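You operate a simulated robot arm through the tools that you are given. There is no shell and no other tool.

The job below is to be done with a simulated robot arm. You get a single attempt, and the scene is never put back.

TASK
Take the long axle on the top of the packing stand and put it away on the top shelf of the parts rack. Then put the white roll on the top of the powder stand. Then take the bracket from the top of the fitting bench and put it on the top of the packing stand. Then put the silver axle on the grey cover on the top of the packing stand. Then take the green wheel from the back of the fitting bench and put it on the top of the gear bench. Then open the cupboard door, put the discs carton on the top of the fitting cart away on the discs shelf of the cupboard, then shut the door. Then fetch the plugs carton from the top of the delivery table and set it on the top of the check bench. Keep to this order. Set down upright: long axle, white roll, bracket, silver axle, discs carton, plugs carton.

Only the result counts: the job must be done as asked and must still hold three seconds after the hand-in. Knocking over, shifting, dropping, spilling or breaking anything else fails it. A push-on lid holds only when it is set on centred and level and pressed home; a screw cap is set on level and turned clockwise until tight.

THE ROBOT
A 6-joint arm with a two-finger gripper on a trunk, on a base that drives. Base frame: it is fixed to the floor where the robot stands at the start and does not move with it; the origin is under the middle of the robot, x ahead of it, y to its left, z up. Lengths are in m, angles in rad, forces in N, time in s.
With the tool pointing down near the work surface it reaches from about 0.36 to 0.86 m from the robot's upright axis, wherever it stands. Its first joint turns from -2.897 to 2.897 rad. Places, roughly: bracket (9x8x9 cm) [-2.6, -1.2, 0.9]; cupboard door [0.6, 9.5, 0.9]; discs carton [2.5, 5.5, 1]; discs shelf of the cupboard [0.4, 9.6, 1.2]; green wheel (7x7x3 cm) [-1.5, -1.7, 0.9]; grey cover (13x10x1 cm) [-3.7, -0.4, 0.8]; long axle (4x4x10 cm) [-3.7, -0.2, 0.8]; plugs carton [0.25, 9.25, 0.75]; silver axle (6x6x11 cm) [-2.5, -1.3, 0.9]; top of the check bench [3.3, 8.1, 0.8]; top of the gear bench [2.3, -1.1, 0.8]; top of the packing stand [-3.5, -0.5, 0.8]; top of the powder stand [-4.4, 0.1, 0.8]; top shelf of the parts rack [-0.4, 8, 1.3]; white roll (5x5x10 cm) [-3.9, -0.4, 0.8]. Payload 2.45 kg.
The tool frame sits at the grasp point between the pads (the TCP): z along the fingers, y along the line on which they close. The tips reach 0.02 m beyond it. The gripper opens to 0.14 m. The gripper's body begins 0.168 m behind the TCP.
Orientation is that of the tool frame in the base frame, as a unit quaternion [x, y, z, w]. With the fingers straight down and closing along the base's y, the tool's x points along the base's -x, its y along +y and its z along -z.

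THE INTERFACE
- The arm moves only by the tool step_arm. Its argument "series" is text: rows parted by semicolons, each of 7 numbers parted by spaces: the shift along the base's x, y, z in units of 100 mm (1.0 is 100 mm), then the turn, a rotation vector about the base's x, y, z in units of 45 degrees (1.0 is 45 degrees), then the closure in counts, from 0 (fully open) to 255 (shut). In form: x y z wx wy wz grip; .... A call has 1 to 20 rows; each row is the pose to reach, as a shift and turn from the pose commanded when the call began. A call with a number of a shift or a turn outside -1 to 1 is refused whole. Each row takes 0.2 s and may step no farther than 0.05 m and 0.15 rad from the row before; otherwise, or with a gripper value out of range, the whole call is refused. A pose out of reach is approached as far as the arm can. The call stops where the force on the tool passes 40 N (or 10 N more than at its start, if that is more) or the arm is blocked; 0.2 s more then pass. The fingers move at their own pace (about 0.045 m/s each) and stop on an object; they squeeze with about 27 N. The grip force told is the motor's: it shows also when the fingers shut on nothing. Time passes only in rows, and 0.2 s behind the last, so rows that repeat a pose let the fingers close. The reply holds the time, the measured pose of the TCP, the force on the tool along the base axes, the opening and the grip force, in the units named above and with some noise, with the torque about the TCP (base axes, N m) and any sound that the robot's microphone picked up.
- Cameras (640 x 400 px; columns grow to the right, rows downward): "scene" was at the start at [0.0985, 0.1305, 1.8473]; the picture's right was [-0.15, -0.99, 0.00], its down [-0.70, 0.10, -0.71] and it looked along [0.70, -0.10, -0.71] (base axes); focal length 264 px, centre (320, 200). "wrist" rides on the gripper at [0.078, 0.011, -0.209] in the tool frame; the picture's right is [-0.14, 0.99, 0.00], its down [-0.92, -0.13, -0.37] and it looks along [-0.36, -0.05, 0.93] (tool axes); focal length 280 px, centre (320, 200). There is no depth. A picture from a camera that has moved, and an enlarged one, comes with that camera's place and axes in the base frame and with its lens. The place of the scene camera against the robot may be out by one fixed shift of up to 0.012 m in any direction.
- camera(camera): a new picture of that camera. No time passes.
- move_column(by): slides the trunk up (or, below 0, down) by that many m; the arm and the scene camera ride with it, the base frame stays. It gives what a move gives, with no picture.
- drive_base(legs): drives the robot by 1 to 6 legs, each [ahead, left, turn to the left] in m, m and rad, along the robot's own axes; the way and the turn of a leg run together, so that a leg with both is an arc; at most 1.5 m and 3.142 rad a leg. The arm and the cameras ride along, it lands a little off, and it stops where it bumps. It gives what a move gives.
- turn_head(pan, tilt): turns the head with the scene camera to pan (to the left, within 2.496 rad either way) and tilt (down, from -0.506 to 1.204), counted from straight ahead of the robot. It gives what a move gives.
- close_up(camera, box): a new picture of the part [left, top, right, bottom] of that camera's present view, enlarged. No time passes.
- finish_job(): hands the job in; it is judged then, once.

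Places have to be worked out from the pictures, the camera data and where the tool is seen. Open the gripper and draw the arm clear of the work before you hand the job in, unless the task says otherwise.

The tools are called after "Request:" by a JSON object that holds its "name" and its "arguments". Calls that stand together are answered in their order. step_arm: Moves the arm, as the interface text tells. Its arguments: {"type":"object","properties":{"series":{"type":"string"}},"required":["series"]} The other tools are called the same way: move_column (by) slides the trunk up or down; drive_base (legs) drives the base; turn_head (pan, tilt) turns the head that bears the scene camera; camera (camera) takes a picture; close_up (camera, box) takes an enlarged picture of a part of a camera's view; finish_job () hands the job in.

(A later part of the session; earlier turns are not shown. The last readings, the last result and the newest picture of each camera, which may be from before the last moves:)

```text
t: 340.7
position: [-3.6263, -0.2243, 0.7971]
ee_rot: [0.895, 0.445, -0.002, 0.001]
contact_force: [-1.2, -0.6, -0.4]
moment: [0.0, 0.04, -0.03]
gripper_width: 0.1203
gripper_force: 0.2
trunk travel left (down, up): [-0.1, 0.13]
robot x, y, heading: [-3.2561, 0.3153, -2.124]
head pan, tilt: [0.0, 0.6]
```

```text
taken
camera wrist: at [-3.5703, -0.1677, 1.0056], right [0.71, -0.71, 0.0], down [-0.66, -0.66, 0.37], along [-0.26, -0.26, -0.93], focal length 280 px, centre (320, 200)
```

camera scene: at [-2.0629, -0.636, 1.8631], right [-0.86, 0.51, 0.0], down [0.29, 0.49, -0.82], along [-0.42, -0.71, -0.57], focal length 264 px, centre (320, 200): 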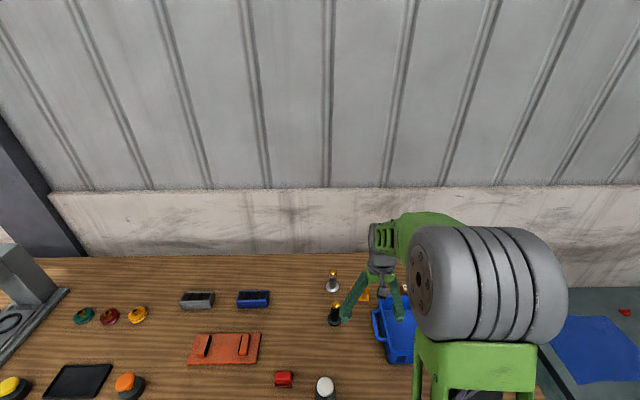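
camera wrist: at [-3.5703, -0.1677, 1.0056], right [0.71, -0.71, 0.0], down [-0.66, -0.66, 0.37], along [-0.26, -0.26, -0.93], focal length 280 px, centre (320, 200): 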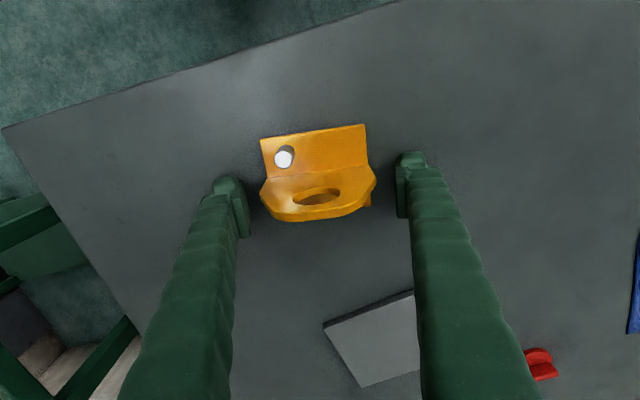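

The bracket stands on the stand. I'll raise the hand and view the cover for the next step.

Request:
{"name": "step_arm", "arguments": {"series": "0 0 0.4 0 0 0 36; 0 0 0.8 0 0 0 36; 0 0 1 0 0 0 36; 0 0 1 0 0 0 36"}}

Request:
{"name": "step_arm", "arguments": {"series": "-0.2 0 0.4 0 0 0.12 0; -0.4 -0.1 0.8 0 0 0.12 0; -0.6 -0.3 1 0 0 0.12 0; -0.6 -0.3 1 0 0 0.12 0"}}

Request:
{"name": "camera", "arguments": {"camera": "wrist"}}

Request:
{"name": "camera", "arguments": {"camera": "scene"}}

```text
t: 341.7
position: [-3.6246, -0.2245, 0.8976]
ee_rot: [0.895, 0.446, -0.002, 0.0]
contact_force: [0.5, -0.2, -0.3]
moment: [-0.04, -0.01, 0.0]
gripper_width: 0.1205
gripper_force: 0.1
trunk travel left (down, up): [-0.1, 0.13]
robot x, y, heading: [-3.2568, 0.3149, -2.12]
head pan, tilt: [0.0, 0.6]
```

```text
t: 342.7
position: [-3.6832, -0.2554, 0.9994]
ee_rot: [0.873, 0.488, -0.001, 0.001]
contact_force: [-0.6, 0.8, -0.2]
moment: [-0.01, -0.02, 0.0]
gripper_width: 0.1398
gripper_force: 0.0
trunk travel left (down, up): [-0.1, 0.13]
robot x, y, heading: [-3.2596, 0.3185, -2.122]
head pan, tilt: [0.0, 0.6]
```

```text
taken
camera wrist: at [-3.6342, -0.1939, 1.2069], right [0.77, -0.64, 0.0], down [-0.59, -0.72, 0.37], along [-0.24, -0.29, -0.93], focal length 280 px, centre (320, 200)
```

wrist: 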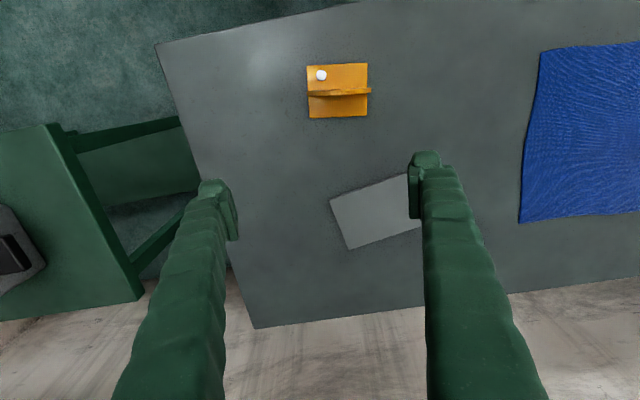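

```text
taken
camera scene: at [-3.1815, 0.1631, 1.8632], right [-0.85, 0.52, 0.0], down [0.3, 0.48, -0.83], along [-0.43, -0.7, -0.56], focal length 264 px, centre (320, 200)
```

scene: 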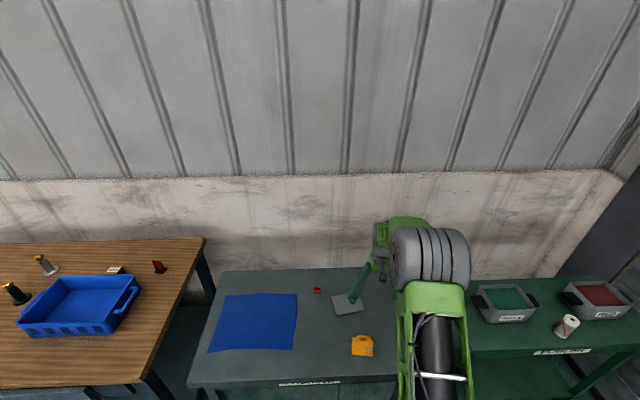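

The cover centre computes to (-3.683,-0.402). Next is the silver axle at about (-2.517,-1.286). It is too far in for a vertical tool, so I'll use a 25° tilt for both pick and place. First I'll go back to the bench.

Request:
{"name": "step_arm", "arguments": {"series": "0.2 0.35 0.3 0 0 0 0; 0.4 0.7 0.6 0 0 0 0; 0.5 0.9 0.9 0 0 0 0; 0.5 0.9 1 0 0 0 0; 0.5 0.9 1 0 0 0 0"}}

Request:
{"name": "drive_base", "arguments": {"legs": [[-0.4, 0, 0.01], [0, 0.75, 0], [0, 0.736, 0], [0.33, 0, 0]]}}

Request:
{"name": "camera", "arguments": {"camera": "wrist"}}

Request:
{"name": "camera", "arguments": {"camera": "scene"}}

```text
refused: row 1 steps farther than a row can; nothing moved
```

```text
t: 360.0
position: [-2.3746, -0.9571, 0.9998]
ee_rot: [0.871, 0.491, 0.0, 0.001]
contact_force: [0.0, -0.4, -0.1]
moment: [0.02, -0.01, -0.01]
gripper_width: 0.1399
gripper_force: 0.0
trunk travel left (down, up): [-0.1, 0.13]
robot x, y, heading: [-1.9557, -0.3822, -2.113]
head pan, tilt: [0.0, 0.6]
```

```text
taken
camera wrist: at [-2.325, -0.8955, 1.2062], right [0.78, -0.63, 0.0], down [-0.58, -0.72, 0.37], along [-0.23, -0.29, -0.93], focal length 280 px, centre (320, 200)
```

wrist: 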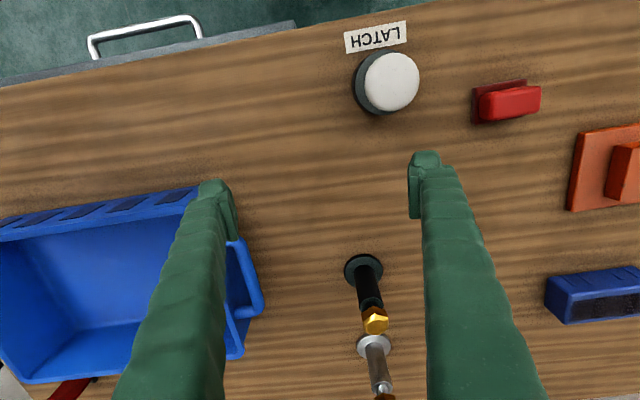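

```text
taken
camera scene: at [-1.8757, -0.5352, 1.8631], right [-0.86, 0.52, 0.0], down [0.29, 0.48, -0.82], along [-0.43, -0.71, -0.57], focal length 264 px, centre (320, 200)
```

scene: 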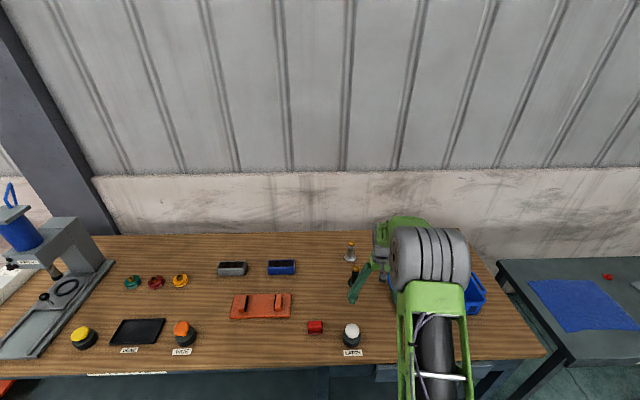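

The drive went through without the raise, since that arm call was refused, but nothing was touched. I'll raise the hand in smaller steps, tilt it 25° forward, and then drive 0.2 m closer.

Request:
{"name": "step_arm", "arguments": {"series": "0 0 0.4 0 0 0 0; 0 0 0.8 0 0 0 0; 0 0 1 0 0 0 0; 0 0 1 -0.159 0.0957 0 0; 0 0 1 -0.317 0.191 0 0; 0 0 1 -0.476 0.287 0 0; 0 0 1 -0.476 0.287 0 0"}}

Request:
{"name": "camera", "arguments": {"camera": "wrist"}}

```text
t: 361.6
position: [-2.3752, -0.9554, 1.0996]
ee_rot: [0.85, 0.48, -0.191, 0.108]
contact_force: [0.0, 0.3, -0.3]
moment: [-0.01, 0.0, -0.01]
gripper_width: 0.1398
gripper_force: 0.1
trunk travel left (down, up): [-0.1, 0.13]
robot x, y, heading: [-1.9525, -0.3786, -2.111]
head pan, tilt: [0.0, 0.6]
```

```text
taken
camera wrist: at [-2.2832, -0.8251, 1.2535], right [0.78, -0.62, 0.06], down [-0.46, -0.51, 0.73], along [-0.42, -0.6, -0.68], focal length 280 px, centre (320, 200)
```

wrist: 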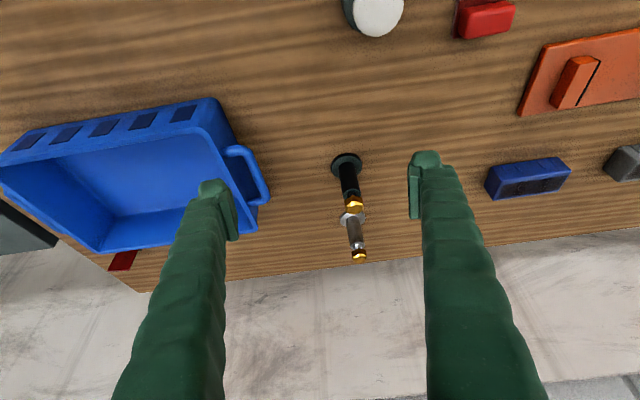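

Tilt holds. I'll drive 0.2 m closer; the tips at about 1.07 clear the axles and the basket.

Request:
{"name": "drive_base", "arguments": {"legs": [[0.2, 0, 0]]}}

Request:
{"name": "camera", "arguments": {"camera": "wrist"}}

```text
t: 363.2
position: [-2.4761, -1.1242, 1.0996]
ee_rot: [0.85, 0.48, -0.189, 0.107]
contact_force: [-0.6, -0.9, 0.0]
moment: [0.01, 0.04, -0.01]
gripper_width: 0.1401
gripper_force: 0.1
trunk travel left (down, up): [-0.1, 0.13]
robot x, y, heading: [-2.0495, -0.5464, -2.114]
head pan, tilt: [0.0, 0.6]
```

```text
taken
camera wrist: at [-2.3845, -0.9939, 1.2531], right [0.78, -0.62, 0.06], down [-0.46, -0.51, 0.72], along [-0.42, -0.59, -0.69], focal length 280 px, centre (320, 200)
```

wrist: 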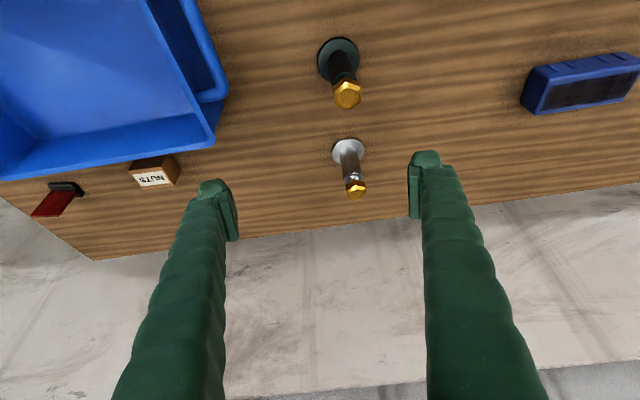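

The silver axle is at about (-2.515,-1.282). I'll move the tilted hand over it at height, with the fingers narrowed to 0.1 m.

Request:
{"name": "step_arm", "arguments": {"series": "-0.11 -0.45 0 0 0 0 73; -0.22 -0.9 0 0 0 0 73; -0.25 -1 0 0 0 0 73; -0.25 -1 0 0 0 0 73"}}

Request:
{"name": "step_arm", "arguments": {"series": "-0.08 -0.35 0 0 0 0 73; -0.14 -0.58 -0.2 0 0 0 73; -0.14 -0.58 -0.5 0 0 0 73; -0.14 -0.58 -0.8 0 0 0 73; -0.14 -0.58 -0.8 0 0 0 73"}}

Request:
{"name": "camera", "arguments": {"camera": "wrist"}}

```text
t: 364.2
position: [-2.5011, -1.2253, 1.1009]
ee_rot: [0.85, 0.48, -0.191, 0.108]
contact_force: [0.4, -0.1, 0.1]
moment: [0.01, 0.04, 0.04]
gripper_width: 0.0999
gripper_force: 0.0
trunk travel left (down, up): [-0.1, 0.13]
robot x, y, heading: [-2.0517, -0.5483, -2.11]
head pan, tilt: [0.0, 0.6]
```

```text
t: 365.4
position: [-2.5127, -1.2833, 1.0203]
ee_rot: [0.85, 0.48, -0.19, 0.107]
contact_force: [-0.4, 0.6, -0.9]
moment: [0.03, 0.0, -0.02]
gripper_width: 0.0999
gripper_force: 0.1
trunk travel left (down, up): [-0.1, 0.13]
robot x, y, heading: [-2.0532, -0.5443, -2.112]
head pan, tilt: [0.0, 0.6]
```

```text
taken
camera wrist: at [-2.4211, -1.1521, 1.1743], right [0.78, -0.62, 0.06], down [-0.46, -0.51, 0.73], along [-0.42, -0.6, -0.69], focal length 280 px, centre (320, 200)
```

wrist: 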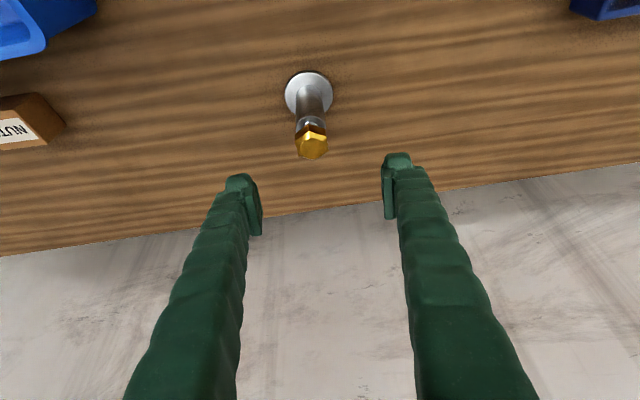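

The axle is nearly centred. I'll shift 7 mm and lower to z≈0.887 with the pads around the shaft.

Request:
{"name": "step_arm", "arguments": {"series": "-0.07 -0.02 -0.3 0 0 0 73; -0.07 -0.02 -0.7 0 0 0 73; -0.07 -0.02 -1 0 0 0 73; -0.07 -0.02 -1 0 0 0 73"}}

Request:
{"name": "camera", "arguments": {"camera": "wrist"}}

```text
t: 366.4
position: [-2.5192, -1.2844, 0.9194]
ee_rot: [0.85, 0.479, -0.191, 0.107]
contact_force: [-0.7, 0.2, 0.0]
moment: [0.01, 0.02, -0.01]
gripper_width: 0.1001
gripper_force: 0.0
trunk travel left (down, up): [-0.1, 0.13]
robot x, y, heading: [-2.0506, -0.5516, -2.114]
head pan, tilt: [0.0, 0.6]
```

```text
taken
camera wrist: at [-2.429, -1.1533, 1.0734], right [0.78, -0.62, 0.06], down [-0.46, -0.51, 0.73], along [-0.42, -0.6, -0.69], focal length 280 px, centre (320, 200)
```

wrist: 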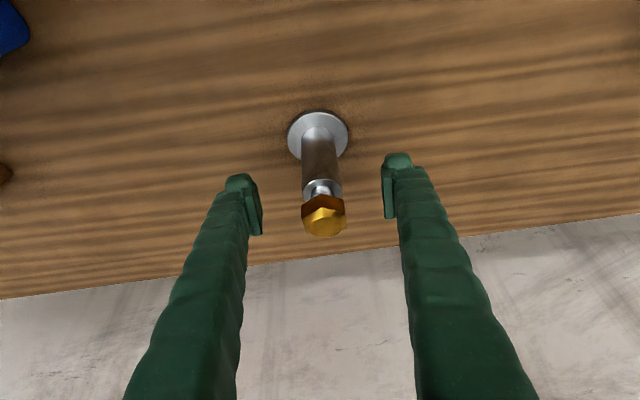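

Centred. I'll lower 3.3 cm more and close.

Request:
{"name": "step_arm", "arguments": {"series": "0 0 -0.2 0 0 0 73; 0 0 -0.33 0 0 0 73; 0 0 -0.33 0 0 0 73; 0 0 -0.33 0 0 0 140; 0 0 -0.33 0 0 0 255; 0 0 -0.33 0 0 0 255; 0 0 -0.33 0 0 0 255; 0 0 -0.33 0 0 0 255; 0 0 -0.33 0 0 0 255"}}

Request:
{"name": "camera", "arguments": {"camera": "wrist"}}

```text
t: 368.4
position: [-2.5213, -1.2864, 0.8875]
ee_rot: [0.85, 0.48, -0.19, 0.107]
contact_force: [3.0, -1.8, 1.2]
moment: [0.08, -0.1, -0.04]
gripper_width: 0.0308
gripper_force: 27.2
trunk travel left (down, up): [-0.1, 0.13]
robot x, y, heading: [-2.0526, -0.5494, -2.115]
head pan, tilt: [0.0, 0.6]
```

```text
taken
camera wrist: at [-2.4298, -1.1543, 1.0409], right [0.78, -0.62, 0.06], down [-0.46, -0.51, 0.73], along [-0.42, -0.6, -0.69], focal length 280 px, centre (320, 200)
```

wrist: 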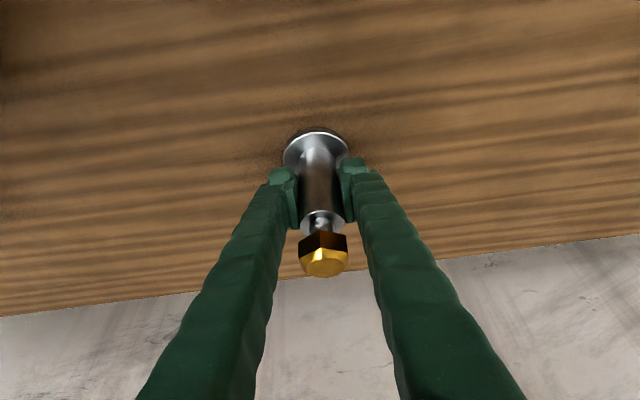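

The silver axle is gripped at 31 mm. I'll lift it straight up 0.2 m.

Request:
{"name": "step_arm", "arguments": {"series": "0 0 0.2 0 0 0 255; 0 0 0.6 0 0 0 255; 0 0 1 0 0 0 255; 0 0 1 0 0 0 255"}}

Request:
{"name": "step_arm", "arguments": {"series": "0 0 0.4 0 0 0 255; 0 0 0.8 0 0 0 255; 0 0 1 0 0 0 255; 0 0 1 0 0 0 255"}}

Request:
{"name": "camera", "arguments": {"camera": "wrist"}}

```text
t: 369.4
position: [-2.5215, -1.2856, 0.9838]
ee_rot: [0.85, 0.48, -0.189, 0.107]
contact_force: [-0.6, 0.6, -7.2]
moment: [-0.03, 0.0, -0.01]
gripper_width: 0.0308
gripper_force: 26.9
trunk travel left (down, up): [-0.1, 0.13]
robot x, y, heading: [-2.0567, -0.5459, -2.113]
head pan, tilt: [0.0, 0.6]
```

```text
t: 370.4
position: [-2.5219, -1.2835, 1.0864]
ee_rot: [0.85, 0.48, -0.19, 0.107]
contact_force: [1.5, 0.9, -7.7]
moment: [-0.03, 0.0, -0.01]
gripper_width: 0.0309
gripper_force: 26.4
trunk travel left (down, up): [-0.1, 0.13]
robot x, y, heading: [-2.0562, -0.5501, -2.109]
head pan, tilt: [0.0, 0.6]
```

```text
taken
camera wrist: at [-2.4296, -1.1524, 1.2414], right [0.78, -0.62, 0.06], down [-0.46, -0.51, 0.72], along [-0.42, -0.59, -0.69], focal length 280 px, centre (320, 200)
```

wrist: 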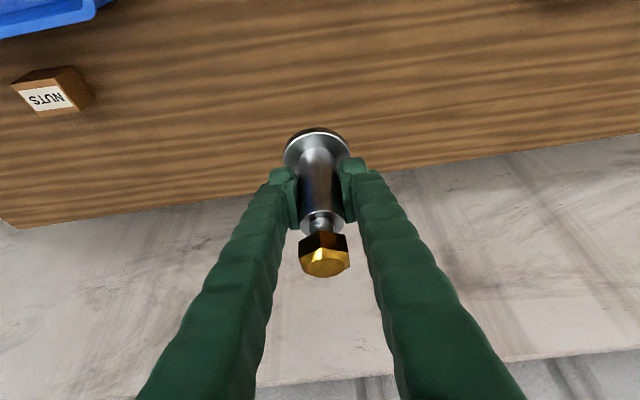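

Lifted cleanly. I'll back off, strafe right to the packing stand and approach.

Request:
{"name": "drive_base", "arguments": {"legs": [[-0.45, 0, 0], [0, -0.73, 0], [0, -0.72, 0], [0.35, 0, 0]]}}

Request:
{"name": "camera", "arguments": {"camera": "wrist"}}

Request:
{"name": "camera", "arguments": {"camera": "scene"}}

```text
t: 387.6
position: [-3.7128, -0.4241, 1.0856]
ee_rot: [0.856, 0.47, -0.19, 0.105]
contact_force: [-1.1, 0.5, -8.1]
moment: [-0.02, 0.0, -0.01]
gripper_width: 0.0309
gripper_force: 27.0
trunk travel left (down, up): [-0.1, 0.13]
robot x, y, heading: [-3.2286, 0.2981, -2.135]
head pan, tilt: [0.0, 0.6]
```

```text
taken
camera wrist: at [-3.618, -0.2966, 1.2409], right [0.77, -0.64, 0.06], down [-0.47, -0.5, 0.72], along [-0.43, -0.58, -0.69], focal length 280 px, centre (320, 200)
```

wrist: 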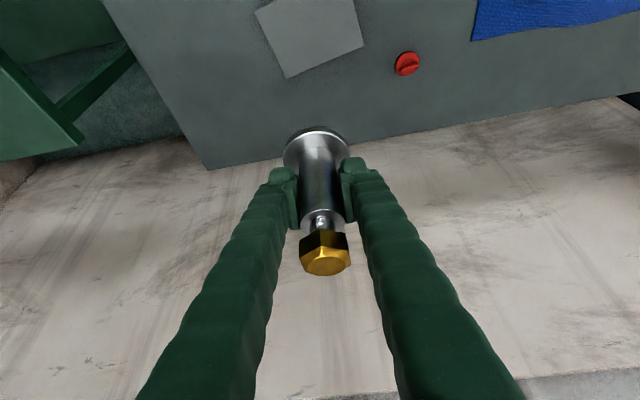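

```text
taken
camera scene: at [-3.1551, 0.1422, 1.863], right [-0.84, 0.54, 0.0], down [0.3, 0.48, -0.82], along [-0.44, -0.7, -0.57], focal length 264 px, centre (320, 200)
```

scene: 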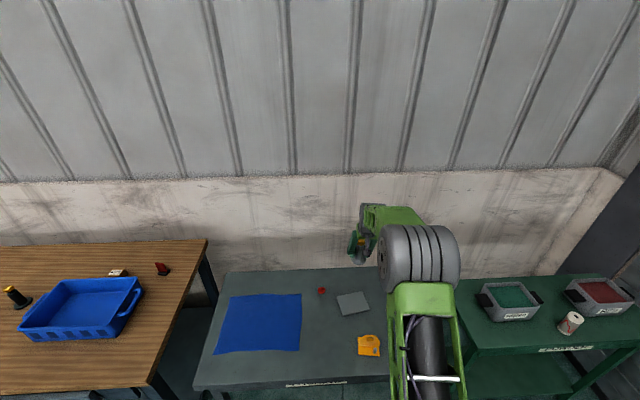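

From this view the cover centre is again near (-3.685,-0.40). I'll move over it, lower partway and check.

Request:
{"name": "step_arm", "arguments": {"series": "0.28 0.23 0 0 0 0 255; 0.28 0.23 -0.4 0 0 0 255; 0.28 0.23 -0.8 0 0 0 255; 0.28 0.23 -1 0 0 0 255; 0.28 0.23 -1 0 0 0 255"}}

Request:
{"name": "step_arm", "arguments": {"series": "0 0 -0.4 0 0 0 255; 0 0 -0.7 0 0 0 255; 0 0 -0.7 0 0 0 255"}}

Request:
{"name": "camera", "arguments": {"camera": "wrist"}}

Request:
{"name": "close_up", "arguments": {"camera": "scene", "box": [280, 240, 440, 360]}}

```text
t: 388.9
position: [-3.6842, -0.4013, 0.9873]
ee_rot: [0.855, 0.47, -0.191, 0.105]
contact_force: [-0.3, -0.1, -7.2]
moment: [-0.02, -0.02, 0.04]
gripper_width: 0.031
gripper_force: 27.2
trunk travel left (down, up): [-0.1, 0.13]
robot x, y, heading: [-3.2304, 0.3007, -2.133]
head pan, tilt: [0.0, 0.6]
```

```text
t: 389.6
position: [-3.6855, -0.4001, 0.9172]
ee_rot: [0.855, 0.47, -0.19, 0.105]
contact_force: [0.7, 0.3, -6.5]
moment: [-0.05, 0.04, -0.01]
gripper_width: 0.0307
gripper_force: 27.5
trunk travel left (down, up): [-0.1, 0.13]
robot x, y, heading: [-3.2271, 0.304, -2.138]
head pan, tilt: [0.0, 0.6]
```

```text
taken
camera wrist: at [-3.59, -0.2718, 1.071], right [0.77, -0.64, 0.06], down [-0.47, -0.5, 0.72], along [-0.43, -0.58, -0.69], focal length 280 px, centre (320, 200)
```

wrist: 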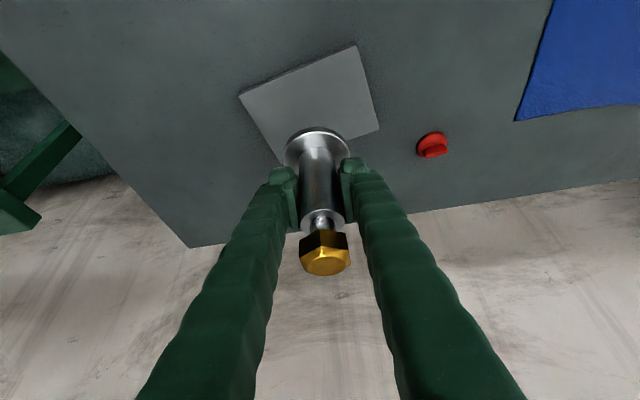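

```text
3.33 times, centred on (360, 300) of scene
camera zoom: at [-3.1544, 0.1434, 1.8632], right [-0.84, 0.54, 0.0], down [0.3, 0.48, -0.82], along [-0.44, -0.7, -0.57], focal length 879 px, centre (187, -133)
```

zoom: 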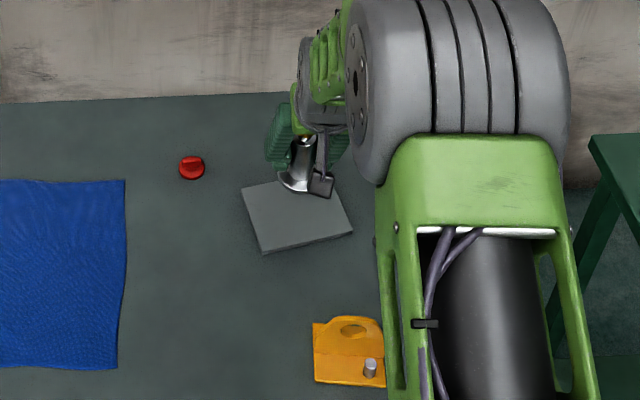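

The cover centre from this view is (-3.684,-0.400), right under the TCP. I'll lower to just above it and then go in 2 mm steps.

Request:
{"name": "step_arm", "arguments": {"series": "0 0 -0.3 0 0 0 255; 0 0 -0.5 0 0 0 255; 0 0 -0.6 0 0 0 255; 0 0 -0.6 0 0 0 255"}}

Request:
{"name": "step_arm", "arguments": {"series": "0 0 -0.02 0 0 0 255; 0 0 -0.04 0 0 0 255; 0 0 -0.06 0 0 0 255; 0 0 -0.08 0 0 0 255; 0 0 -0.1 0 0 0 255; 0 0 -0.1 0 0 0 255"}}

```text
t: 390.6
position: [-3.6856, -0.4028, 0.8551]
ee_rot: [0.856, 0.47, -0.19, 0.105]
contact_force: [0.1, 0.1, -7.9]
moment: [0.0, 0.04, -0.02]
gripper_width: 0.0309
gripper_force: 27.6
trunk travel left (down, up): [-0.1, 0.13]
robot x, y, heading: [-3.2294, 0.2992, -2.135]
head pan, tilt: [0.0, 0.6]
```

```text
t: 392.1
position: [-3.6847, -0.402, 0.8458]
ee_rot: [0.855, 0.47, -0.19, 0.105]
contact_force: [0.0, 0.0, -7.7]
moment: [-0.02, 0.01, 0.04]
gripper_width: 0.0308
gripper_force: 27.1
trunk travel left (down, up): [-0.1, 0.13]
robot x, y, heading: [-3.2315, 0.3041, -2.139]
head pan, tilt: [0.0, 0.6]
```

Request:
{"name": "step_arm", "arguments": {"series": "0 0 -0.02 0 0 0 255; 0 0 -0.04 0 0 0 255; 0 0 -0.06 0 0 0 255; 0 0 -0.08 0 0 0 255; 0 0 -0.08 0 0 0 255"}}

```text
t: 393.2
position: [-3.6839, -0.4024, 0.8379]
ee_rot: [0.855, 0.47, -0.191, 0.105]
contact_force: [-0.1, -0.1, -6.7]
moment: [-0.01, 0.02, 0.02]
gripper_width: 0.0307
gripper_force: 27.3
trunk travel left (down, up): [-0.1, 0.13]
robot x, y, heading: [-3.2299, 0.2994, -2.138]
head pan, tilt: [0.0, 0.6]
```

Request:
{"name": "step_arm", "arguments": {"series": "0 0 -0.02 0 0 0 255; 0 0 -0.04 0 0 0 255; 0 0 -0.06 0 0 0 255; 0 0 -0.06 0 0 0 255"}}

Request:
{"name": "camera", "arguments": {"camera": "wrist"}}

```text
t: 394.2
position: [-3.6852, -0.402, 0.8372]
ee_rot: [0.855, 0.47, -0.193, 0.106]
contact_force: [-1.0, 4.5, 20.2]
moment: [0.21, -0.11, -0.03]
gripper_width: 0.0305
gripper_force: 27.0
trunk travel left (down, up): [-0.1, 0.13]
robot x, y, heading: [-3.2281, 0.2969, -2.133]
head pan, tilt: [0.0, 0.6]
```

```text
taken
camera wrist: at [-3.5895, -0.2724, 0.9899], right [0.77, -0.64, 0.06], down [-0.47, -0.5, 0.73], along [-0.43, -0.59, -0.68], focal length 280 px, centre (320, 200)
```

wrist: 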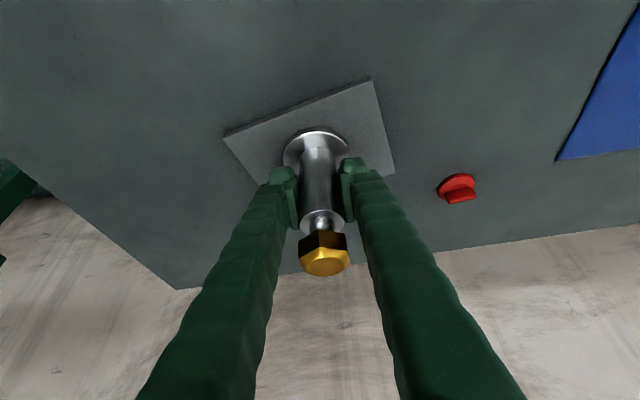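

Touchdown at the centre of the cover. I'll ease up, open, and check.

Request:
{"name": "step_arm", "arguments": {"series": "0 0 0.03 0 0 0 255; 0 0 0.03 0 0 0 220; 0 0 0.03 0 0 0 170; 0 0 0.03 0 0 0 110; 0 0 0.03 0 0 0 110; 0 0 0.03 0 0 0 110; 0 0 0.03 0 0 0 110"}}

Request:
{"name": "camera", "arguments": {"camera": "wrist"}}

```text
t: 395.9
position: [-3.6833, -0.4006, 0.8358]
ee_rot: [0.855, 0.47, -0.19, 0.104]
contact_force: [-0.4, 0.5, 0.1]
moment: [0.0, -0.02, 0.02]
gripper_width: 0.0797
gripper_force: 0.2
trunk travel left (down, up): [-0.1, 0.13]
robot x, y, heading: [-3.2292, 0.2984, -2.136]
head pan, tilt: [0.0, 0.6]
```

```text
taken
camera wrist: at [-3.589, -0.2724, 0.9906], right [0.77, -0.64, 0.06], down [-0.47, -0.5, 0.72], along [-0.43, -0.59, -0.69], focal length 280 px, centre (320, 200)
```

wrist: 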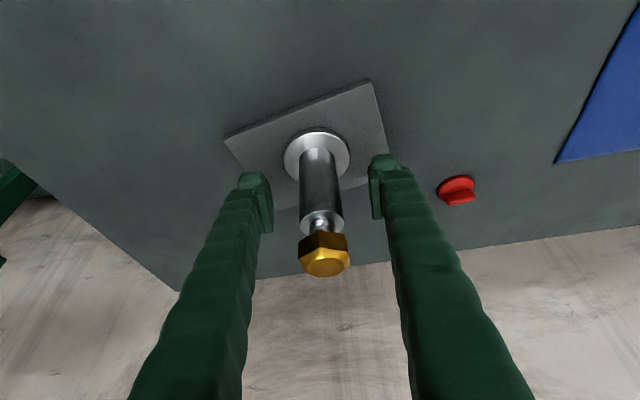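

The axle stands free on the cover. I'll raise the hand straight up.

Request:
{"name": "step_arm", "arguments": {"series": "0 0 0.4 0 0 0 110; 0 0 0.8 0 0 0 110; 0 0 1 0 0 0 110; 0 0 1 0 0 0 110"}}

Request:
{"name": "step_arm", "arguments": {"series": "0 0 0.4 0 0 0 110; 0 0 0.8 0 0 0 50; 0 0 1 0 0 0 0; 0 0 1 0 0 0 0"}}

Request:
{"name": "camera", "arguments": {"camera": "wrist"}}

```text
t: 396.9
position: [-3.6832, -0.4011, 0.9366]
ee_rot: [0.856, 0.47, -0.191, 0.104]
contact_force: [-0.7, -0.2, -0.7]
moment: [0.03, -0.02, -0.01]
gripper_width: 0.0796
gripper_force: 0.1
trunk travel left (down, up): [-0.1, 0.13]
robot x, y, heading: [-3.2261, 0.2972, -2.132]
head pan, tilt: [0.0, 0.6]
```

```text
t: 397.9
position: [-3.6846, -0.4018, 1.0355]
ee_rot: [0.855, 0.47, -0.191, 0.105]
contact_force: [-0.3, 0.7, 0.7]
moment: [0.0, -0.01, 0.02]
gripper_width: 0.1399
gripper_force: 0.1
trunk travel left (down, up): [-0.1, 0.13]
robot x, y, heading: [-3.2326, 0.2991, -2.133]
head pan, tilt: [0.0, 0.6]
```

```text
taken
camera wrist: at [-3.5888, -0.2727, 1.1903], right [0.77, -0.64, 0.06], down [-0.47, -0.5, 0.72], along [-0.43, -0.58, -0.69], focal length 280 px, centre (320, 200)
```

wrist: 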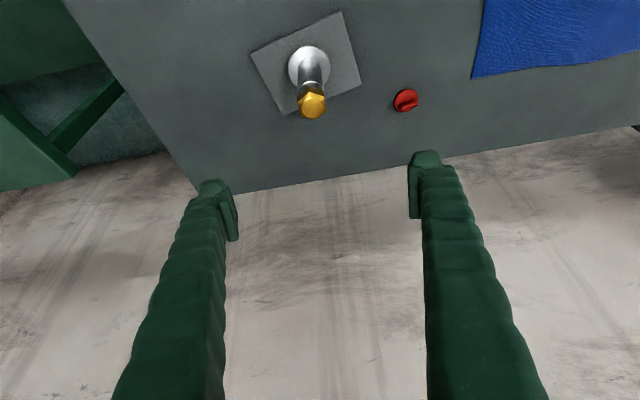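

The silver axle stands on the grey cover. Next is the green wheel at the back of the fitting bench. I'll back off, turn the tool straight down, and strafe left along the bench.

Request:
{"name": "drive_base", "arguments": {"legs": [[-0.4, 0, 0.018]]}}

Request:
{"name": "step_arm", "arguments": {"series": "0 0 0 0.156 -0.099 0 0; 0 0 0 0.313 -0.198 0 0; 0 0 0 0.469 -0.297 0 0; 0 0 0 0.469 -0.297 0 0"}}

Request:
{"name": "drive_base", "arguments": {"legs": [[0, 0.83, 0], [0, 0.82, 0], [0, 0.82, 0]]}}

Request:
{"name": "camera", "arguments": {"camera": "scene"}}

```text
t: 400.3
position: [-3.4616, -0.0743, 1.0365]
ee_rot: [0.851, 0.478, -0.191, 0.107]
contact_force: [0.5, -0.2, -0.1]
moment: [0.01, 0.03, 0.0]
gripper_width: 0.1399
gripper_force: 0.1
trunk travel left (down, up): [-0.1, 0.13]
robot x, y, heading: [-3.0169, 0.6319, -2.117]
head pan, tilt: [0.0, 0.6]
```

```text
t: 401.3
position: [-3.4618, -0.0737, 1.0358]
ee_rot: [0.872, 0.489, 0.001, 0.004]
contact_force: [0.1, 0.5, 0.2]
moment: [0.01, -0.02, 0.01]
gripper_width: 0.1398
gripper_force: 0.1
trunk travel left (down, up): [-0.1, 0.13]
robot x, y, heading: [-3.0154, 0.6341, -2.116]
head pan, tilt: [0.0, 0.6]
```

```text
t: 423.3
position: [-1.3491, -1.3372, 1.0359]
ee_rot: [0.872, 0.489, 0.0, 0.004]
contact_force: [0.1, -0.3, 0.0]
moment: [0.01, 0.02, -0.04]
gripper_width: 0.14
gripper_force: 0.0
trunk travel left (down, up): [-0.1, 0.13]
robot x, y, heading: [-0.9058, -0.6313, -2.118]
head pan, tilt: [0.0, 0.6]
```

```text
taken
camera scene: at [-0.8297, -0.784, 1.8632], right [-0.85, 0.52, 0.0], down [0.29, 0.48, -0.83], along [-0.43, -0.71, -0.56], focal length 264 px, centre (320, 200)
```

scene: 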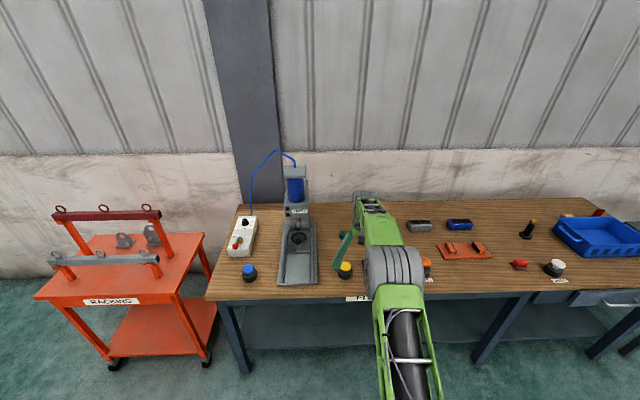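

I'm in front of the wheels, with the press on the left. I'll look through the wrist camera.

Request:
{"name": "camera", "arguments": {"camera": "wrist"}}

```text
taken
camera wrist: at [-1.2993, -1.2766, 1.2428], right [0.77, -0.63, 0.01], down [-0.59, -0.72, 0.37], along [-0.23, -0.29, -0.93], focal length 280 px, centre (320, 200)
```

wrist: 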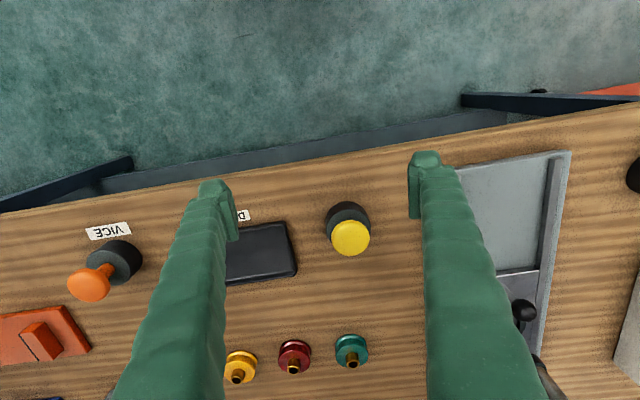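

The green wheel is at (-1.541,-1.668), with the red one beside it. I'll pull the hand back and turn it 90°, so the fingers close front-to-back and the camera side faces away from the press.

Request:
{"name": "step_arm", "arguments": {"series": "0.08 0.14 0 0 0 0.166 0; 0.17 0.28 0 0 0 0.333 0; 0.25 0.42 0 0 0 0.5 0; 0.34 0.57 0 0 0 0.666 0; 0.43 0.71 0 0 0 0.833 0; 0.5 0.85 0 0 0 1 0; 0.5 0.85 0 0 0 1 0"}}

Request:
{"name": "step_arm", "arguments": {"series": "0.08 0.14 0 0 0 0.166 0; 0.17 0.28 0 0 0 0.333 0; 0.25 0.42 0 0 0 0.5 0; 0.34 0.57 0 0 0 0.666 0; 0.43 0.71 0 0 0 0.833 0; 0.5 0.85 0 0 0 1 0; 0.5 0.85 0 0 0 1 0"}}

Request:
{"name": "camera", "arguments": {"camera": "wrist"}}

```text
t: 424.9
position: [-1.2986, -1.2529, 1.0356]
ee_rot: [0.618, 0.786, 0.002, 0.004]
contact_force: [-0.3, -0.3, -0.3]
moment: [0.0, 0.01, -0.02]
gripper_width: 0.1401
gripper_force: 0.0
trunk travel left (down, up): [-0.1, 0.13]
robot x, y, heading: [-0.9049, -0.6298, -2.118]
head pan, tilt: [0.0, 0.6]
```

```text
t: 426.5
position: [-1.248, -1.1702, 1.0353]
ee_rot: [0.269, 0.963, 0.002, 0.002]
contact_force: [0.4, -0.9, 0.6]
moment: [0.03, 0.01, 0.02]
gripper_width: 0.14
gripper_force: 0.1
trunk travel left (down, up): [-0.1, 0.13]
robot x, y, heading: [-0.9079, -0.6295, -2.119]
head pan, tilt: [0.0, 0.6]
```

```text
taken
camera wrist: at [-1.3102, -1.1203, 1.2423], right [0.63, 0.77, 0.01], down [0.72, -0.59, 0.37], along [0.29, -0.23, -0.93], focal length 280 px, centre (320, 200)
```

wrist: 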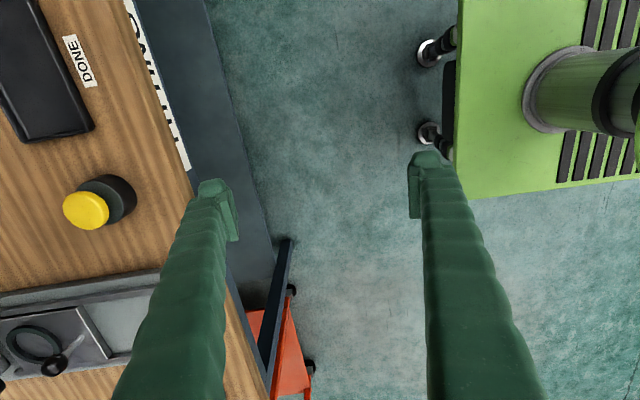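

The hand is turned with the camera away from the press. I'll drive 0.5 m ahead, which brings the hand above the bench near the wheel.

Request:
{"name": "drive_base", "arguments": {"legs": [[0.5, 0, 0]]}}

Request:
{"name": "camera", "arguments": {"camera": "wrist"}}

Request:
{"name": "camera", "arguments": {"camera": "scene"}}

```text
t: 429.4
position: [-1.5085, -1.5895, 1.0341]
ee_rot: [0.272, 0.962, 0.003, 0.002]
contact_force: [0.7, -1.3, 0.3]
moment: [0.01, -0.04, -0.02]
gripper_width: 0.14
gripper_force: 0.1
trunk travel left (down, up): [-0.1, 0.13]
robot x, y, heading: [-1.1652, -1.0491, -2.12]
head pan, tilt: [0.0, 0.6]
```

```text
taken
camera wrist: at [-1.57, -1.541, 1.2421], right [0.64, 0.77, 0.01], down [0.71, -0.59, 0.37], along [0.29, -0.23, -0.93], focal length 280 px, centre (320, 200)
```

wrist: 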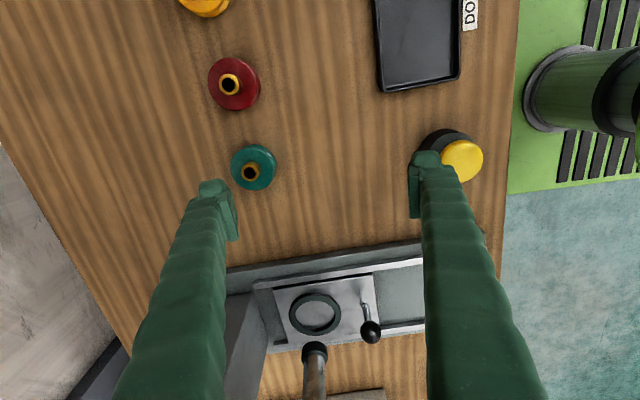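

```text
taken
camera scene: at [-1.0883, -1.2067, 1.8631], right [-0.85, 0.52, 0.0], down [0.3, 0.48, -0.82], along [-0.43, -0.7, -0.57], focal length 264 px, centre (320, 200)
```

scene: 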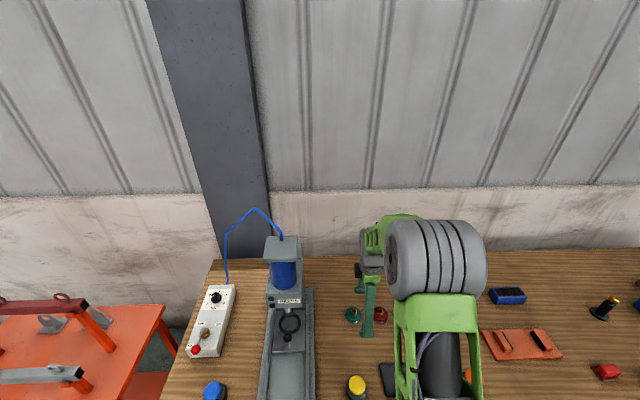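

The green wheel computes to (-1.547,-1.674). I'll move over it and lower partway.

Request:
{"name": "step_arm", "arguments": {"series": "-0.2 -0.42 0 0 0 0 0; -0.39 -0.84 0 0 0 0 0; -0.39 -0.84 -0.4 0 0 0 0; -0.39 -0.84 -0.8 0 0 0 0; -0.39 -0.84 -1 0 0 0 0; -0.39 -0.84 -1 0 0 0 0"}}

Request:
{"name": "camera", "arguments": {"camera": "wrist"}}

```text
t: 430.8
position: [-1.5477, -1.6765, 0.9353]
ee_rot: [0.273, 0.962, 0.003, 0.003]
contact_force: [-0.6, 0.5, -0.2]
moment: [-0.01, 0.01, 0.0]
gripper_width: 0.1401
gripper_force: 0.0
trunk travel left (down, up): [-0.1, 0.13]
robot x, y, heading: [-1.1669, -1.05, -2.121]
head pan, tilt: [0.0, 0.6]
```

```text
taken
camera wrist: at [-1.6094, -1.6267, 1.143], right [0.64, 0.77, 0.01], down [0.71, -0.59, 0.37], along [0.29, -0.23, -0.93], focal length 280 px, centre (320, 200)
```

wrist: 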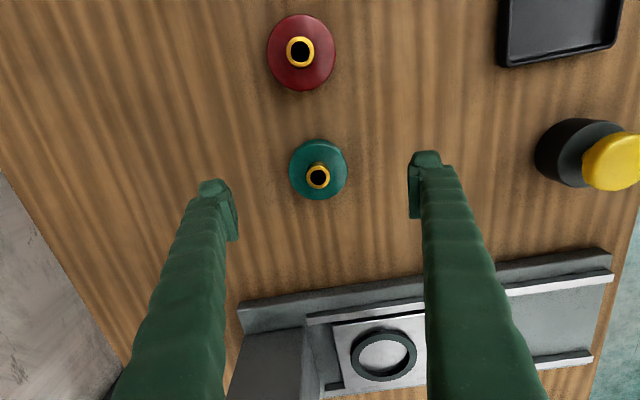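

Well centred. I'll lower to z≈0.860, with the tips just above the bench, and close on the rim.

Request:
{"name": "step_arm", "arguments": {"series": "0 0 -0.4 0 0 0 0; 0 0 -0.65 0 0 0 0; 0 0 -0.75 0 0 0 0; 0 0 -0.75 0 0 0 0"}}

Request:
{"name": "step_arm", "arguments": {"series": "0 0 0 0 0 0 60; 0 0 0 0 0 0 100; 0 0 0 0 0 0 140; 0 0 0 0 0 0 255; 0 0 0 0 0 0 255; 0 0 0 0 0 0 255; 0 0 0 0 0 0 255"}}

Request:
{"name": "camera", "arguments": {"camera": "wrist"}}

```text
t: 431.8
position: [-1.5466, -1.6745, 0.8595]
ee_rot: [0.273, 0.962, 0.003, 0.003]
contact_force: [-0.3, -0.7, -0.4]
moment: [0.0, 0.02, -0.03]
gripper_width: 0.14
gripper_force: 0.1
trunk travel left (down, up): [-0.1, 0.13]
robot x, y, heading: [-1.1617, -1.0512, -2.119]
head pan, tilt: [0.0, 0.6]
```

```text
t: 433.4
position: [-1.5468, -1.6753, 0.8607]
ee_rot: [0.272, 0.962, 0.003, 0.003]
contact_force: [-1.3, -3.5, 2.2]
moment: [-0.04, -0.01, -0.02]
gripper_width: 0.0612
gripper_force: 26.8
trunk travel left (down, up): [-0.1, 0.13]
robot x, y, heading: [-1.163, -1.0504, -2.119]
head pan, tilt: [0.0, 0.6]
```

```text
taken
camera wrist: at [-1.6097, -1.6259, 1.0675], right [0.64, 0.77, 0.01], down [0.71, -0.59, 0.37], along [0.29, -0.23, -0.93], focal length 280 px, centre (320, 200)
```

wrist: 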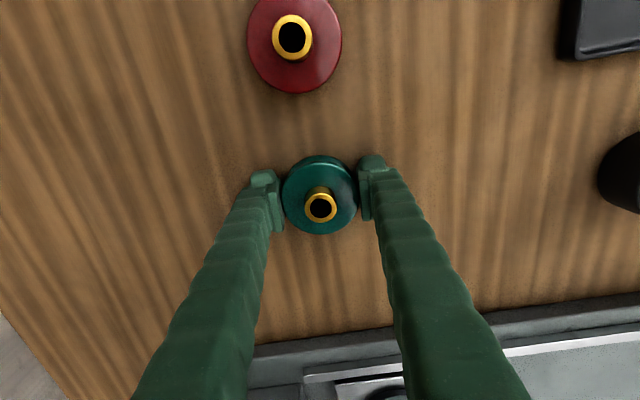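

The wheel is gripped at 61 mm. I'll lift it clear and check the hold.

Request:
{"name": "step_arm", "arguments": {"series": "0 0 0.2 0 0 0 255; 0 0 0.6 0 0 0 255; 0 0 1 0 0 0 255; 0 0 1 0 0 0 255"}}

Request:
{"name": "step_arm", "arguments": {"series": "0 0 0.4 0 0 0 255; 0 0 0.8 0 0 0 255; 0 0 1 0 0 0 255; 0 0 1 0 0 0 255"}}

Request:
{"name": "camera", "arguments": {"camera": "wrist"}}

```text
t: 434.4
position: [-1.5476, -1.6726, 0.959]
ee_rot: [0.272, 0.962, 0.004, 0.002]
contact_force: [-0.3, 0.0, -5.1]
moment: [0.0, -0.01, -0.01]
gripper_width: 0.0612
gripper_force: 26.8
trunk travel left (down, up): [-0.1, 0.13]
robot x, y, heading: [-1.1633, -1.0526, -2.118]
head pan, tilt: [0.0, 0.6]
```

```text
t: 435.4
position: [-1.5451, -1.6751, 1.0584]
ee_rot: [0.272, 0.962, 0.004, 0.003]
contact_force: [0.3, -0.2, -4.1]
moment: [0.02, -0.01, -0.01]
gripper_width: 0.061
gripper_force: 27.3
trunk travel left (down, up): [-0.1, 0.13]
robot x, y, heading: [-1.1667, -1.0538, -2.121]
head pan, tilt: [0.0, 0.6]
```

```text
taken
camera wrist: at [-1.6079, -1.6264, 1.267], right [0.64, 0.77, 0.01], down [0.71, -0.59, 0.37], along [0.29, -0.23, -0.93], focal length 280 px, centre (320, 200)
```

wrist: 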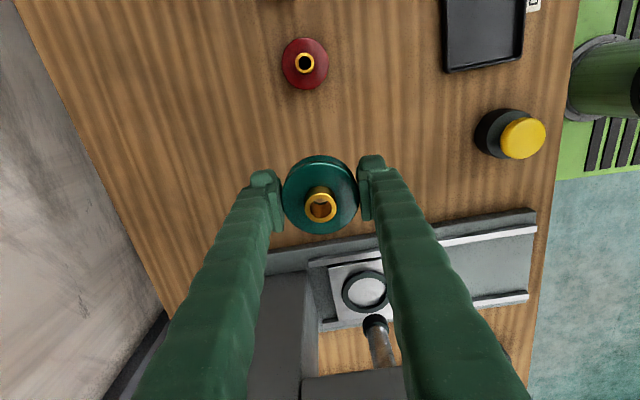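

The wheel is held level. I'll back off, turn to face the gear bench, and drive toward it.

Request:
{"name": "drive_base", "arguments": {"legs": [[-0.7, 0, 0], [0, 0, 1.575], [0, 0.7, 0], [1.3, 0, 0]]}}

Request:
{"name": "camera", "arguments": {"camera": "scene"}}

```text
t: 455.4
position: [1.287, -1.0193, 1.0592]
ee_rot: [-0.465, 0.885, 0.005, -0.001]
contact_force: [-0.6, 0.3, -5.4]
moment: [0.0, -0.01, -0.01]
gripper_width: 0.0608
gripper_force: 27.2
trunk travel left (down, up): [-0.1, 0.13]
robot x, y, heading: [0.6787, -0.6062, -0.599]
head pan, tilt: [0.0, 0.6]
```

```text
taken
camera scene: at [0.8516, -0.5441, 1.8631], right [-0.56, -0.83, 0.0], down [-0.47, 0.32, -0.82], along [0.68, -0.47, -0.57], focal length 264 px, centre (320, 200)
```

scene: 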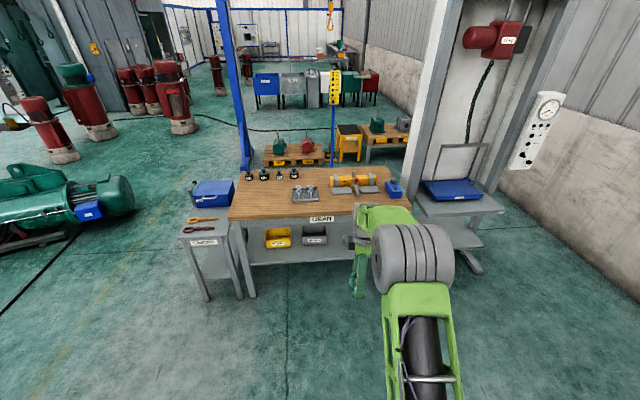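

The gear bench is ahead with a free front area. I'll zoom in on its top.

Request:
{"name": "close_up", "arguments": {"camera": "scene", "box": [170, 150, 430, 290]}}

```text
2.46 times, centred on (300, 220) of scene
camera zoom: at [0.8516, -0.5441, 1.8631], right [-0.56, -0.83, 0.0], down [-0.47, 0.32, -0.82], along [0.68, -0.47, -0.57], focal length 649 px, centre (369, 151)
```

zoom: 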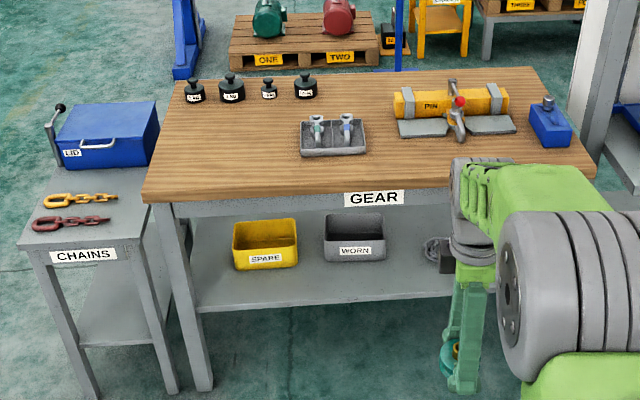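

The free area in the bench's middle front, near (2.27,-1.06), is good. I'll turn slightly and drive up so it lies about 0.7 m ahead.

Request:
{"name": "drive_base", "arguments": {"legs": [[0, 0, 0.07], [0.4, 0.41, 0], [0.48, 0, 0]]}}

Request:
{"name": "camera", "arguments": {"camera": "wrist"}}

Request:
{"name": "camera", "arguments": {"camera": "scene"}}

```text
t: 462.5
position: [2.2885, -1.0547, 1.0592]
ee_rot: [-0.5, 0.866, 0.005, -0.002]
contact_force: [-0.3, -0.2, -5.8]
moment: [0.02, 0.0, 0.03]
gripper_width: 0.0608
gripper_force: 27.2
trunk travel left (down, up): [-0.1, 0.13]
robot x, y, heading: [1.6506, -0.6912, -0.517]
head pan, tilt: [0.0, 0.6]
```

```text
taken
camera wrist: at [2.2408, -1.1186, 1.2665], right [-0.79, 0.61, 0.01], down [0.57, 0.73, 0.37], along [0.22, 0.3, -0.93], focal length 280 px, centre (320, 200)
```

wrist: 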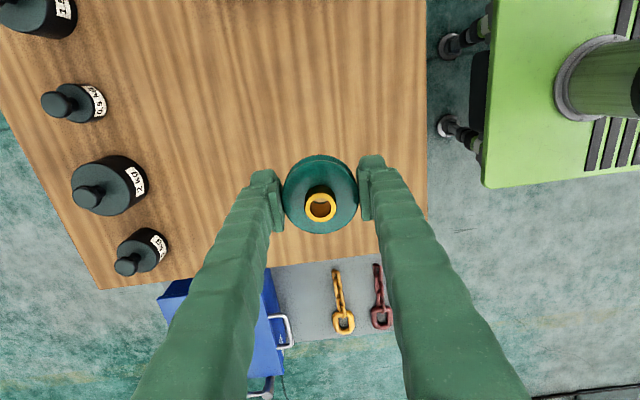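

```text
taken
camera scene: at [1.816, -0.6179, 1.8631], right [-0.5, -0.87, 0.0], down [-0.49, 0.28, -0.82], along [0.72, -0.41, -0.57], focal length 264 px, centre (320, 200)
```

scene: 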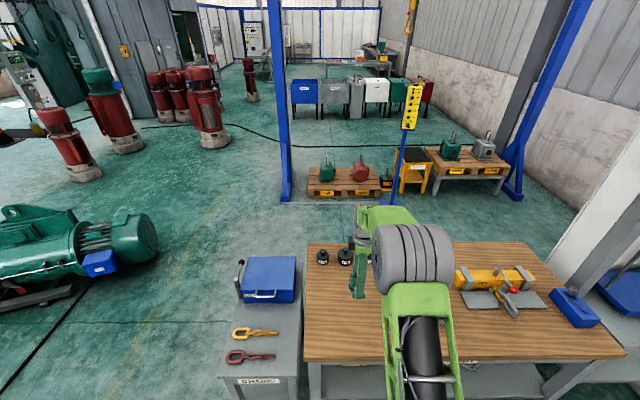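

The spot under the wheel is free, with 0.17 m to the front edge and over 0.2 m to anything else. I'll lower in stages.

Request:
{"name": "step_arm", "arguments": {"series": "0 0 -0.4 0 0 0 255; 0 0 -0.8 0 0 0 255; 0 0 -1 0 0 0 255; 0 0 -1 0 0 0 255"}}

Request:
{"name": "step_arm", "arguments": {"series": "0 0 -0.3 0 0 0 255; 0 0 -0.6 0 0 0 255; 0 0 -0.8 0 0 0 255; 0 0 -0.8 0 0 0 255"}}

Request:
{"name": "camera", "arguments": {"camera": "wrist"}}

```text
t: 463.5
position: [2.2864, -1.0568, 0.959]
ee_rot: [-0.501, 0.866, 0.005, 0.0]
contact_force: [0.2, -0.1, -5.2]
moment: [-0.01, -0.01, 0.01]
gripper_width: 0.0607
gripper_force: 26.8
trunk travel left (down, up): [-0.1, 0.13]
robot x, y, heading: [1.6472, -0.6914, -0.518]
head pan, tilt: [0.0, 0.6]
```

```text
t: 464.5
position: [2.2875, -1.0552, 0.8785]
ee_rot: [-0.501, 0.865, 0.004, 0.0]
contact_force: [-0.1, 0.5, -5.9]
moment: [-0.03, 0.0, -0.02]
gripper_width: 0.0608
gripper_force: 27.0
trunk travel left (down, up): [-0.1, 0.13]
robot x, y, heading: [1.6518, -0.6931, -0.517]
head pan, tilt: [0.0, 0.6]
```

```text
taken
camera wrist: at [2.2393, -1.1192, 1.0856], right [-0.79, 0.61, 0.01], down [0.57, 0.73, 0.37], along [0.22, 0.3, -0.93], focal length 280 px, centre (320, 200)
```

wrist: 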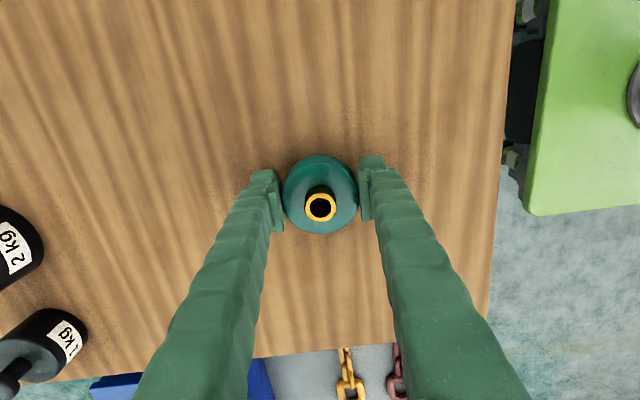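

The bench is near now. I'll lower slowly in 3 mm steps.

Request:
{"name": "step_arm", "arguments": {"series": "0 0 -0.03 0 0 0 255; 0 0 -0.06 0 0 0 255; 0 0 -0.09 0 0 0 255; 0 0 -0.12 0 0 0 255; 0 0 -0.15 0 0 0 255; 0 0 -0.15 0 0 0 255"}}

```text
t: 466.0
position: [2.2889, -1.0555, 0.8694]
ee_rot: [-0.501, 0.866, 0.001, 0.001]
contact_force: [-3.3, 3.2, 16.8]
moment: [0.25, 0.28, 0.0]
gripper_width: 0.0609
gripper_force: 26.8
trunk travel left (down, up): [-0.1, 0.13]
robot x, y, heading: [1.6506, -0.6917, -0.521]
head pan, tilt: [0.0, 0.6]
stopped in row 6: the force on the tool passed its limit at 41 N (the readings are from after the stop); the commanded pose is now the measured one
```

Contact at 0.869. I'll open the fingers, then rise and check.

Request:
{"name": "step_arm", "arguments": {"series": "0 0 0.02 0 0 0 255; 0 0 0.02 0 0 0 180; 0 0 0.02 0 0 0 120; 0 0 0.02 0 0 0 80; 0 0 0.02 0 0 0 80; 0 0 0.02 0 0 0 80; 0 0 0.4 0 0 0 80; 0 0 0.8 0 0 0 40; 0 0 1 0 0 0 0; 0 0 1 0 0 0 0"}}

Request:
{"name": "camera", "arguments": {"camera": "wrist"}}

```text
t: 468.2
position: [2.2892, -1.0551, 0.9679]
ee_rot: [-0.501, 0.866, 0.003, 0.001]
contact_force: [0.2, -1.1, 1.0]
moment: [-0.02, 0.01, -0.05]
gripper_width: 0.1401
gripper_force: 0.1
trunk travel left (down, up): [-0.1, 0.13]
robot x, y, heading: [1.6534, -0.6929, -0.514]
head pan, tilt: [0.0, 0.6]
```

```text
taken
camera wrist: at [2.2419, -1.1196, 1.176], right [-0.79, 0.61, 0.0], down [0.57, 0.73, 0.37], along [0.22, 0.3, -0.93], focal length 280 px, centre (320, 200)
```

wrist: 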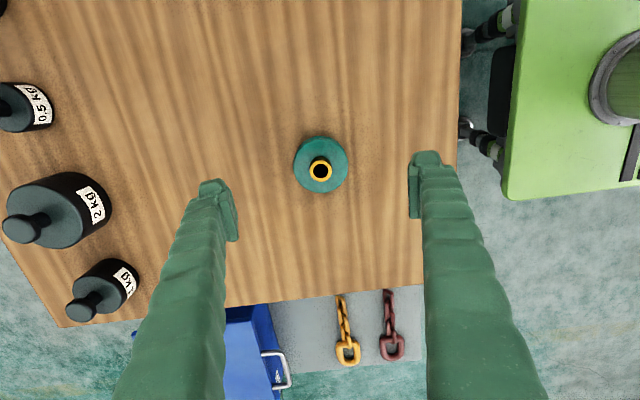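

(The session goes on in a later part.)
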